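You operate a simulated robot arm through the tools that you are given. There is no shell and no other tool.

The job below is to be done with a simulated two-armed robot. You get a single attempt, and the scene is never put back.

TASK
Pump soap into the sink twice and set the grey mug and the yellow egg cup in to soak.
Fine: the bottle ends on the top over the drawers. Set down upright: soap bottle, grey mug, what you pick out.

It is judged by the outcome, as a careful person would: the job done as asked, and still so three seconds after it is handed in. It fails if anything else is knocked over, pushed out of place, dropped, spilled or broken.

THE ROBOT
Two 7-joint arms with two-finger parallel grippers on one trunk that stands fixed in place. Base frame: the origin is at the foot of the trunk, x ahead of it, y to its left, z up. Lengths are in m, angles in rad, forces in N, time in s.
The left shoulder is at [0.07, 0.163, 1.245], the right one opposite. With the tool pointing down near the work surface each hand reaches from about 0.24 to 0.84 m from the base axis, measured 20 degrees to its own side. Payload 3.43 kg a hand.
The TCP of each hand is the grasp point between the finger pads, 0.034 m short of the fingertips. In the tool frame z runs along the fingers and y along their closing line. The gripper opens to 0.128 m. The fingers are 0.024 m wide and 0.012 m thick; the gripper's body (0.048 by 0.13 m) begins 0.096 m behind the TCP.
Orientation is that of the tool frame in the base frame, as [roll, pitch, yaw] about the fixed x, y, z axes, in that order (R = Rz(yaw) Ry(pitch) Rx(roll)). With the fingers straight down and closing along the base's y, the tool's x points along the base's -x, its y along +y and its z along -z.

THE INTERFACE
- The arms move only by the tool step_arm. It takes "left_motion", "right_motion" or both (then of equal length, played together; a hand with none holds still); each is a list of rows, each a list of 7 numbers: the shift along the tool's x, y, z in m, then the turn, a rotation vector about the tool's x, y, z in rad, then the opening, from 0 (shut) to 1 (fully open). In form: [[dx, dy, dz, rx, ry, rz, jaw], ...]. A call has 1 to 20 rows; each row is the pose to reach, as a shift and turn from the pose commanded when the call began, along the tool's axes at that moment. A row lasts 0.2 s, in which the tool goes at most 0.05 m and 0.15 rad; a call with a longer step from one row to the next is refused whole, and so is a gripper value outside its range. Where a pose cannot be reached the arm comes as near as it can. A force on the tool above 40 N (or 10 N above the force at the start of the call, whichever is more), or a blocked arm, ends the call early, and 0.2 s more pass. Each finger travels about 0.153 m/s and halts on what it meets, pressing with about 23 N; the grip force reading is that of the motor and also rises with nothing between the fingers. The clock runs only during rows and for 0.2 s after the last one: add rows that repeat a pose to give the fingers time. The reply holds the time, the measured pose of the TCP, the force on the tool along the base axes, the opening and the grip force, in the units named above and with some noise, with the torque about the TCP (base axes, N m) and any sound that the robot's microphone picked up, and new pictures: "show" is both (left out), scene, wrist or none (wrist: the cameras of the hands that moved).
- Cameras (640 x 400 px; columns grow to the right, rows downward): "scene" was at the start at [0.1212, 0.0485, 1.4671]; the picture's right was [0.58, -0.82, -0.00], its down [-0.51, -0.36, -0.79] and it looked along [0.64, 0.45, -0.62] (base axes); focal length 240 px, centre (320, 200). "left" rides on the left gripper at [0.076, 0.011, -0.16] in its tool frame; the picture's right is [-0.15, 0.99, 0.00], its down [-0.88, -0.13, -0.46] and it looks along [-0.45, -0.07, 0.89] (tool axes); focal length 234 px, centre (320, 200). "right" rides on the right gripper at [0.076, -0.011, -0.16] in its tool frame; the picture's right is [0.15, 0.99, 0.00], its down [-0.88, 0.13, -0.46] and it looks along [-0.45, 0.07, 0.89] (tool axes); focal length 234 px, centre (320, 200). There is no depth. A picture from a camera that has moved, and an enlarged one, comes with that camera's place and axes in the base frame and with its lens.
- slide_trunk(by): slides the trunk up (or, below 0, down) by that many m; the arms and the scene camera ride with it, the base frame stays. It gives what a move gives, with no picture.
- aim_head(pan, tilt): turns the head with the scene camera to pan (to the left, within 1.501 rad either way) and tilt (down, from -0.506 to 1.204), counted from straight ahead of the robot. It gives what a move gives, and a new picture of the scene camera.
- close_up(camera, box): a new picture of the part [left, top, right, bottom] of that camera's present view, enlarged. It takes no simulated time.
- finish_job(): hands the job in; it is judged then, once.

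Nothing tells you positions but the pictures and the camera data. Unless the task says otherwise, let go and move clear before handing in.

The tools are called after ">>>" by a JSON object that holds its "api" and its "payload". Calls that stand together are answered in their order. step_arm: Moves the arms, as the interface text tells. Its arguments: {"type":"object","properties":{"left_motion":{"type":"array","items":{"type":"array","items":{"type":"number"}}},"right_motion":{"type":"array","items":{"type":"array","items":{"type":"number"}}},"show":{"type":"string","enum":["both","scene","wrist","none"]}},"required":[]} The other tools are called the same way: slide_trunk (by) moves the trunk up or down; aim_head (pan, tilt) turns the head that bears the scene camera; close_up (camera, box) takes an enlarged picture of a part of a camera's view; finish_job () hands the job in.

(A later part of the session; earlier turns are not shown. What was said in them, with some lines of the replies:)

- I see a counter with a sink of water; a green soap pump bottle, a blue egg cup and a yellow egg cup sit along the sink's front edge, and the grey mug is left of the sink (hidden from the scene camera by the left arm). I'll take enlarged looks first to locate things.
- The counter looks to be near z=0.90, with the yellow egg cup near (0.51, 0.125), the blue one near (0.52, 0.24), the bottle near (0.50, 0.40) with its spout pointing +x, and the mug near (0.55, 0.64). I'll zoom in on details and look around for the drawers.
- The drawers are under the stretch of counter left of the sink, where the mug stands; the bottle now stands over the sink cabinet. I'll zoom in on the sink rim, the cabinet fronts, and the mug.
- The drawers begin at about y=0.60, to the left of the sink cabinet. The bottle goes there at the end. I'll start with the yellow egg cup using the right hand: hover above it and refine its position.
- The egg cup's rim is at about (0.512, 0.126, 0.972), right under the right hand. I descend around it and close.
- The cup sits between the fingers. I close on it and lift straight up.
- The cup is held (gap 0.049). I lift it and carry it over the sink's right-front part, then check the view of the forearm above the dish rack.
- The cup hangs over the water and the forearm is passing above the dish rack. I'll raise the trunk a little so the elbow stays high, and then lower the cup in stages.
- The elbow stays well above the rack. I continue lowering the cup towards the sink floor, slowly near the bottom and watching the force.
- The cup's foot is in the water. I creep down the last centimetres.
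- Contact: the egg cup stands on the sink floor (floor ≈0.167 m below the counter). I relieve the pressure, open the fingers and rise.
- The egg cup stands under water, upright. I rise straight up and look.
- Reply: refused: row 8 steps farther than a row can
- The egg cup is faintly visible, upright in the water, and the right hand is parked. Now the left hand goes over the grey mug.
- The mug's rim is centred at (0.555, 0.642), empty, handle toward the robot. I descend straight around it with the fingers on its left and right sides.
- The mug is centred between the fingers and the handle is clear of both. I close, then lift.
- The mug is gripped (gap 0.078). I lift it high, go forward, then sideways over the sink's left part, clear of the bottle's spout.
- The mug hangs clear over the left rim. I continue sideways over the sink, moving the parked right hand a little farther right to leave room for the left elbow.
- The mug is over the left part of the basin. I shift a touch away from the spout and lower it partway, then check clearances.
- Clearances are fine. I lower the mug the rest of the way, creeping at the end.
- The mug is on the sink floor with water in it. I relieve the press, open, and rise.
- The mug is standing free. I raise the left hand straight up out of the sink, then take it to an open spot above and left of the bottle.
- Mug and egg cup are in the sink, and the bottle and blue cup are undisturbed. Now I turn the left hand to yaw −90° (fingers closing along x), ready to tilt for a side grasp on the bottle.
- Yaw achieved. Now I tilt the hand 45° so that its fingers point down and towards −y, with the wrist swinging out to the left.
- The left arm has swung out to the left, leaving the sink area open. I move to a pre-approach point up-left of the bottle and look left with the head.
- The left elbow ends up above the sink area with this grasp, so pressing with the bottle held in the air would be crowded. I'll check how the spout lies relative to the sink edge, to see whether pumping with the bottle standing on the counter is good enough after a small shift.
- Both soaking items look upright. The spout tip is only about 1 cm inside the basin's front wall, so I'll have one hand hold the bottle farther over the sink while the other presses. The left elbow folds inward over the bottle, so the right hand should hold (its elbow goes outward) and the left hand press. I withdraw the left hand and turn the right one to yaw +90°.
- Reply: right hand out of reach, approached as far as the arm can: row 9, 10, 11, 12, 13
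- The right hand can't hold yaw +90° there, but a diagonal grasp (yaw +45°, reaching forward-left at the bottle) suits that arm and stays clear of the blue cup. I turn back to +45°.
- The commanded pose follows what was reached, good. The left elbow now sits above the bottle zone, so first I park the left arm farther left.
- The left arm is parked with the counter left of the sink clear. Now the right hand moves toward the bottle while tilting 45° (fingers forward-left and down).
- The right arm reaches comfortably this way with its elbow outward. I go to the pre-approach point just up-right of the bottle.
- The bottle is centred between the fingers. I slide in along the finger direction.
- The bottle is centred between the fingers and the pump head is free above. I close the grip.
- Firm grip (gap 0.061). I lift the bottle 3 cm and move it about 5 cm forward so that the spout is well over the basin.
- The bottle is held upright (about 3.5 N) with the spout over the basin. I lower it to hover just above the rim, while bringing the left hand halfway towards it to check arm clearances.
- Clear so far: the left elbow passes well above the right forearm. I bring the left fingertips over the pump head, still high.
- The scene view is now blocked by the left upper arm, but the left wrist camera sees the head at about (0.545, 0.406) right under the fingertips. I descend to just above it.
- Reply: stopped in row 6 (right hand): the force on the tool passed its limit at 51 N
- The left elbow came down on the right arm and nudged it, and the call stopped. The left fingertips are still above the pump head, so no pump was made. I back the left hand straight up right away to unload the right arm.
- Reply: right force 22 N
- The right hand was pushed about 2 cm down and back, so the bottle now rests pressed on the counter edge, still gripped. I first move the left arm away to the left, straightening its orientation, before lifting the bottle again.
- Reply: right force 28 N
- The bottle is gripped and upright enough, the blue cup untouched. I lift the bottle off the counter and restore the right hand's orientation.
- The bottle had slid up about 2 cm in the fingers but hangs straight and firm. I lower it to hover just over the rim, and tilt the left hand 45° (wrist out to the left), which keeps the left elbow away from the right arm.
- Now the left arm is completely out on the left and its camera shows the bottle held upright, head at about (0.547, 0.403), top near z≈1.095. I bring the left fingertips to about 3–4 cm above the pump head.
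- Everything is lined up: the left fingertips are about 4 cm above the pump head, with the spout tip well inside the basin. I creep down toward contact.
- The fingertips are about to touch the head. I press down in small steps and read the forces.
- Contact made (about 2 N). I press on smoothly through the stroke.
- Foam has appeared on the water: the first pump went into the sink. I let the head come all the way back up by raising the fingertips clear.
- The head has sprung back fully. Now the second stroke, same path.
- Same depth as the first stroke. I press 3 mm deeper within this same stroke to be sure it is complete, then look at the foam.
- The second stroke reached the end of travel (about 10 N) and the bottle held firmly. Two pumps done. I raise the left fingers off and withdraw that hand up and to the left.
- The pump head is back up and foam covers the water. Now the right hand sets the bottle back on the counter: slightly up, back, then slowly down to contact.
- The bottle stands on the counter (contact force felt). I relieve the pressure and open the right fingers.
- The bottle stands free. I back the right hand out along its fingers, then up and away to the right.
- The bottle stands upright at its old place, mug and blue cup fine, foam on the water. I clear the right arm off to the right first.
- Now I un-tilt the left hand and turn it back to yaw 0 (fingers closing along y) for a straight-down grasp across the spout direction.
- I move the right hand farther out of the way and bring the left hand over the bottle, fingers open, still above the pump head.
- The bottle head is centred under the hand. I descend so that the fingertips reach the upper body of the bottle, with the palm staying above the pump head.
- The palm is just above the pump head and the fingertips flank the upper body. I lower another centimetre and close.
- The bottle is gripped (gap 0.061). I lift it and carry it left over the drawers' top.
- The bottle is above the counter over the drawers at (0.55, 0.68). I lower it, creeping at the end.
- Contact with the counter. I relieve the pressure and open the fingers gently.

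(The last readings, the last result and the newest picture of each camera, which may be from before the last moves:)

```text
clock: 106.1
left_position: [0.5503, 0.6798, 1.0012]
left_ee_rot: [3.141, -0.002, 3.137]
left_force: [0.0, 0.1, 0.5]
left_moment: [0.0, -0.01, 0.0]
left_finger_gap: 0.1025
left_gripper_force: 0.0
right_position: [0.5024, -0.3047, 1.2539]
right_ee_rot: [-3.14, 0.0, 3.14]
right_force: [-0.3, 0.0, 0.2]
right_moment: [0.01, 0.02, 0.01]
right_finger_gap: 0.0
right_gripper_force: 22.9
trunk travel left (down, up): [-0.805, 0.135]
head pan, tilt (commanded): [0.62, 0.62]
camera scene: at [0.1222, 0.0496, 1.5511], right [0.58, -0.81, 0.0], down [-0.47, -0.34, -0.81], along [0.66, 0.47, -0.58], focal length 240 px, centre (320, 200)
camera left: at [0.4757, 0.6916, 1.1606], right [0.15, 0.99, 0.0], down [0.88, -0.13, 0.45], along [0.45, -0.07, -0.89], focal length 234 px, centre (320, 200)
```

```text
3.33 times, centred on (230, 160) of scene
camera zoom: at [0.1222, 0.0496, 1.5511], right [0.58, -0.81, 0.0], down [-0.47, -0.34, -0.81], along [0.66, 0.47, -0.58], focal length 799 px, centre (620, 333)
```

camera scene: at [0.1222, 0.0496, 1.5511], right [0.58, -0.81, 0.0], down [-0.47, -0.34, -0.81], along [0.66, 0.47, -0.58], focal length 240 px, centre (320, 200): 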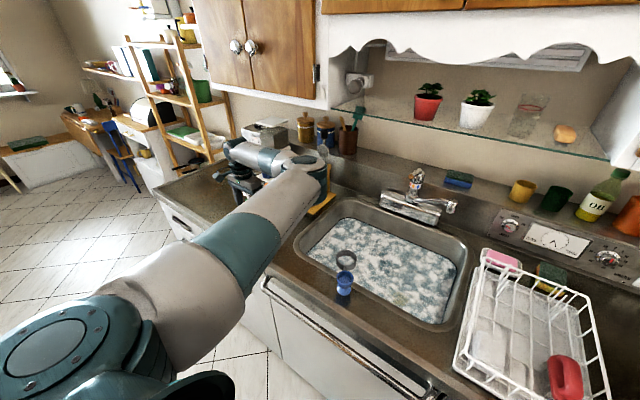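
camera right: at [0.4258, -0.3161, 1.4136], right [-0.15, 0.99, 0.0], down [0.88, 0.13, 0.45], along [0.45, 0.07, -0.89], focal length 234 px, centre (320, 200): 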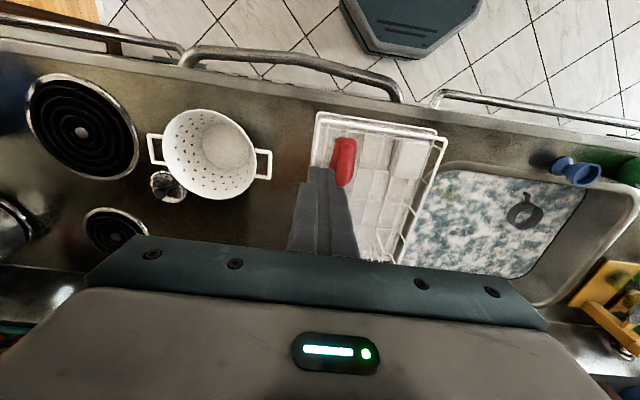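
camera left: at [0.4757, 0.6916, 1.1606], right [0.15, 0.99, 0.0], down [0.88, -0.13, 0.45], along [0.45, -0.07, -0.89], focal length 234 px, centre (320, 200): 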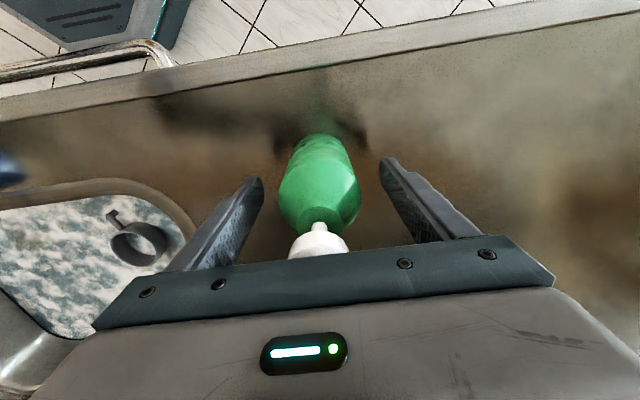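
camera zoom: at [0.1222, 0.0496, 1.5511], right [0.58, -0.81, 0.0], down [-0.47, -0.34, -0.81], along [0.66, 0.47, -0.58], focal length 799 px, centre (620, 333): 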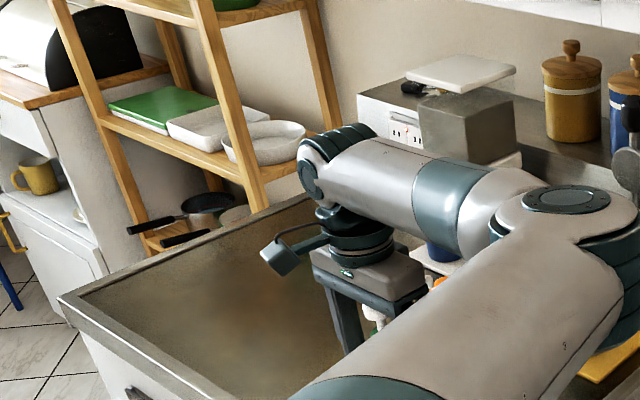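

Released, and the bottle stands still. I rise straight up and then away.

>>> {"api": "step_arm", "payload": {"left_motion": [[0, 0, -0.03, 0, 0, 0, 0.8], [0, 0, -0.07, 0, 0, 0, 0.8], [0, 0, -0.12, 0, 0, 0, 0.8], [0, 0, -0.17, 0, 0, 0, 0.8], [0, 0, -0.22, 0, 0, 0, 0.8], [0, 0, -0.27, 0, 0, 0, 0.8], [0, 0, -0.31, 0, 0, 0, 0.8], [0.04, 0.02, -0.32, 0, 0, 0, 0.8], [0.08, 0.04, -0.33, 0, 0, 0, 0.8], [0.12, 0.06, -0.34, 0, 0, 0, 0.8], [0.15, 0.08, -0.34, 0, 0, 0, 0.8]], "show": "both"}}

>>> {"api": "aim_head", "payload": {"pan": 0.45, "tilt": 0.85}}

```text
clock: 108.5
left_position: [0.4027, 0.7627, 1.3395]
left_ee_rot: [-3.139, -0.001, 3.139]
left_force: [-0.8, 0.0, 0.3]
left_moment: [0.02, 0.01, 0.01]
left_finger_gap: 0.1026
left_gripper_force: 0.0
right_position: [0.5009, -0.3038, 1.2555]
right_ee_rot: [-3.138, -0.002, 3.141]
right_force: [-0.1, -0.2, -0.3]
right_moment: [0.0, -0.04, -0.01]
right_finger_gap: 0.0001
right_gripper_force: 23.2
trunk travel left (down, up): [-0.805, 0.135]
head pan, tilt (commanded): [0.62, 0.62]
camera scene: at [0.1208, 0.0516, 1.5512], right [0.58, -0.81, 0.0], down [-0.47, -0.34, -0.81], along [0.66, 0.47, -0.58], focal length 240 px, centre (320, 200)
camera left: at [0.3263, 0.7742, 1.4993], right [0.15, 0.99, 0.0], down [0.88, -0.13, 0.46], along [0.45, -0.07, -0.89], focal length 234 px, centre (320, 200)
```

scene: 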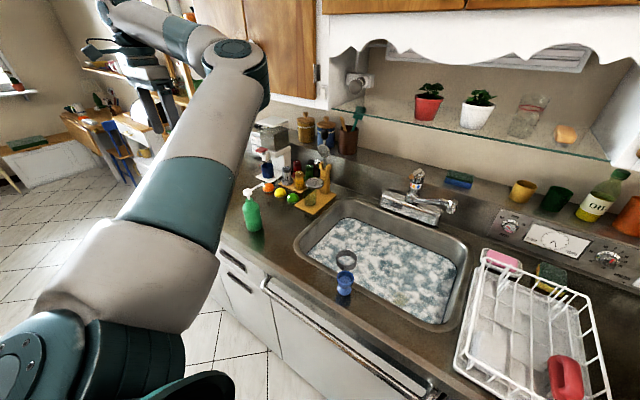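
left: 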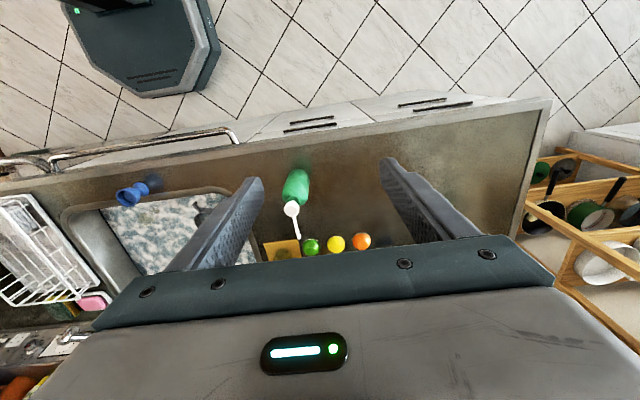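

```text
clock: 109.2
left_position: [0.404, 0.761, 1.341]
left_ee_rot: [-3.141, -0.001, 3.138]
left_force: [-0.1, -0.2, -0.9]
left_moment: [-0.03, -0.03, 0.0]
left_finger_gap: 0.1024
left_gripper_force: 0.2
right_position: [0.5025, -0.304, 1.2534]
right_ee_rot: [-3.14, -0.001, -3.141]
right_force: [-0.4, 0.0, 0.5]
right_moment: [-0.01, -0.03, 0.02]
right_finger_gap: 0.0
right_gripper_force: 23.3
trunk travel left (down, up): [-0.805, 0.135]
head pan, tilt (commanded): [0.45, 0.85]
camera scene: at [0.1213, 0.0329, 1.532], right [0.44, -0.9, 0.0], down [-0.68, -0.33, -0.66], along [0.59, 0.29, -0.75], focal length 240 px, centre (320, 200)
```

scene: 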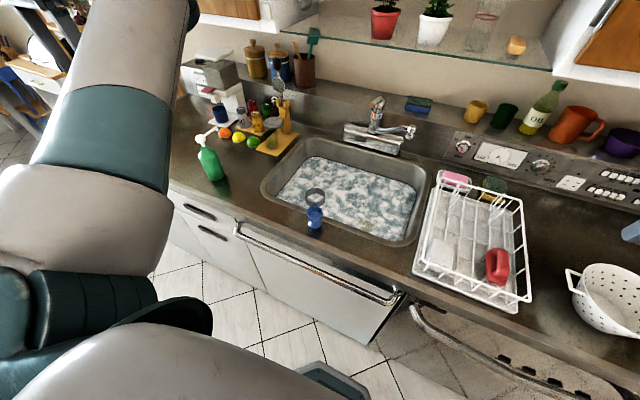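

The bottle stands on the top over the drawers, the mug and foam are in the sink. I zoom in for a final check of everything.

>>> {"api": "close_up", "payload": {"camera": "scene", "box": [170, 110, 330, 230]}}

>>> {"api": "close_up", "payload": {"camera": "scene", "box": [260, 130, 440, 250]}}

>>> {"api": "close_up", "payload": {"camera": "right", "box": [380, 130, 640, 320]}}

>>> {"api": "close_up", "payload": {"camera": "left", "box": [60, 120, 400, 300]}}

```text
3.33 times, centred on (250, 170) of scene
camera zoom: at [0.1213, 0.0329, 1.532], right [0.44, -0.9, 0.0], down [-0.68, -0.33, -0.66], along [0.59, 0.29, -0.75], focal length 799 px, centre (553, 300)
```

zoom: 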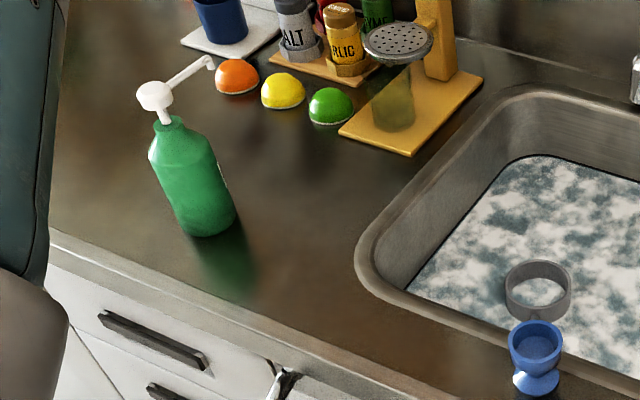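

```text
3.33 times, centred on (350, 190) of scene
camera zoom: at [0.1213, 0.0329, 1.532], right [0.44, -0.9, 0.0], down [-0.68, -0.33, -0.66], along [0.59, 0.29, -0.75], focal length 799 px, centre (220, 233)
```

zoom: 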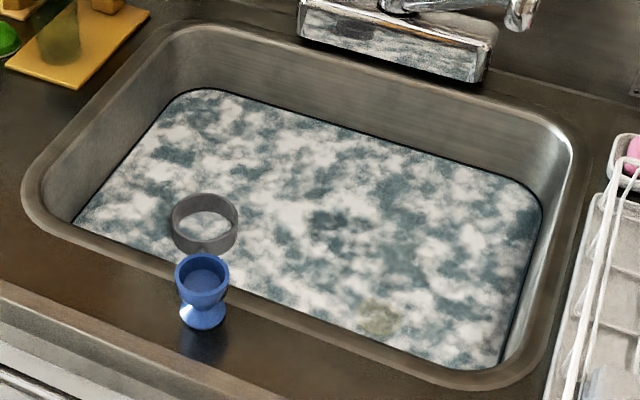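

```text
2.11 times, centred on (510, 225) of right
camera zoom: at [0.4262, -0.3158, 1.4135], right [-0.15, 0.99, 0.0], down [0.88, 0.13, 0.45], along [0.45, 0.07, -0.89], focal length 493 px, centre (-80, 147)
```

zoom: 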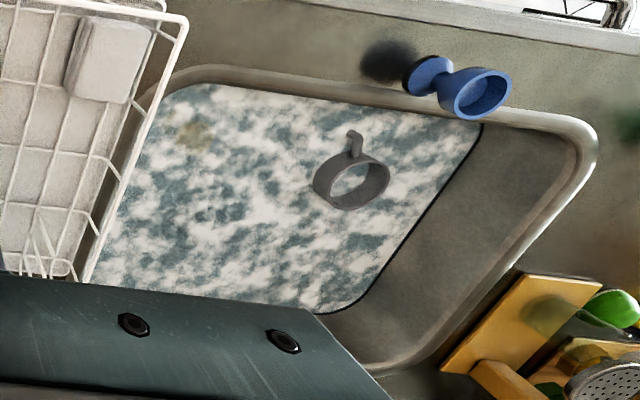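

```text
1.88 times, centred on (230, 210) of left
camera zoom: at [0.3279, 0.7723, 1.5], right [0.15, 0.99, 0.0], down [0.88, -0.13, 0.45], along [0.45, -0.07, -0.89], focal length 441 px, centre (489, 181)
```

zoom: 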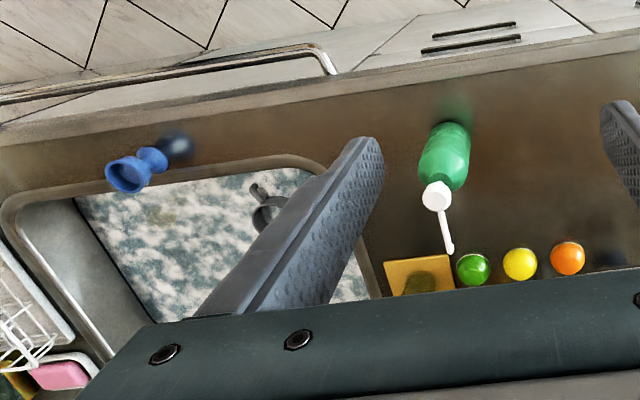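

The job is in its final state, with both hands empty and clear:
- The bottle stands upright on the counter over the drawers.
- The grey mug and yellow egg cup stand in the soapy water.
- The blue cup and everything else are where they were.

I hand it in.

>>> {"api": "finish_job", "payload": {}}

```text
The job is handed in.
```

The job is done and handed in: I pumped soap into the sink twice, and the grey mug and yellow egg cup are in the water to soak. The bottle now stands upright on the top over the drawers.

- **Pumping:** I held the bottle with its spout over the basin and pressed the head fully twice, letting it spring back in between. Foam covered the water after the first press. I could not tell from the pictures whether the second press added more, but it went slightly deeper than the first.
- **Mug and egg cup:** The mug is upright on the sink floor. The egg cup was upright under water when I let go of it. Foam now mostly hides it, though its yellow outline still shows in the same place.
- **One bump along the way:** On my first try at pressing, the left elbow came down on the right arm. That pushed the bottle onto the counter and it slid about 2 cm in the grip. I backed off and changed the approach, and nothing else was touched.
- **Everything else:** The blue egg cup, the dish rack and the rest of the counter look as they were, and both hands are empty and clear.
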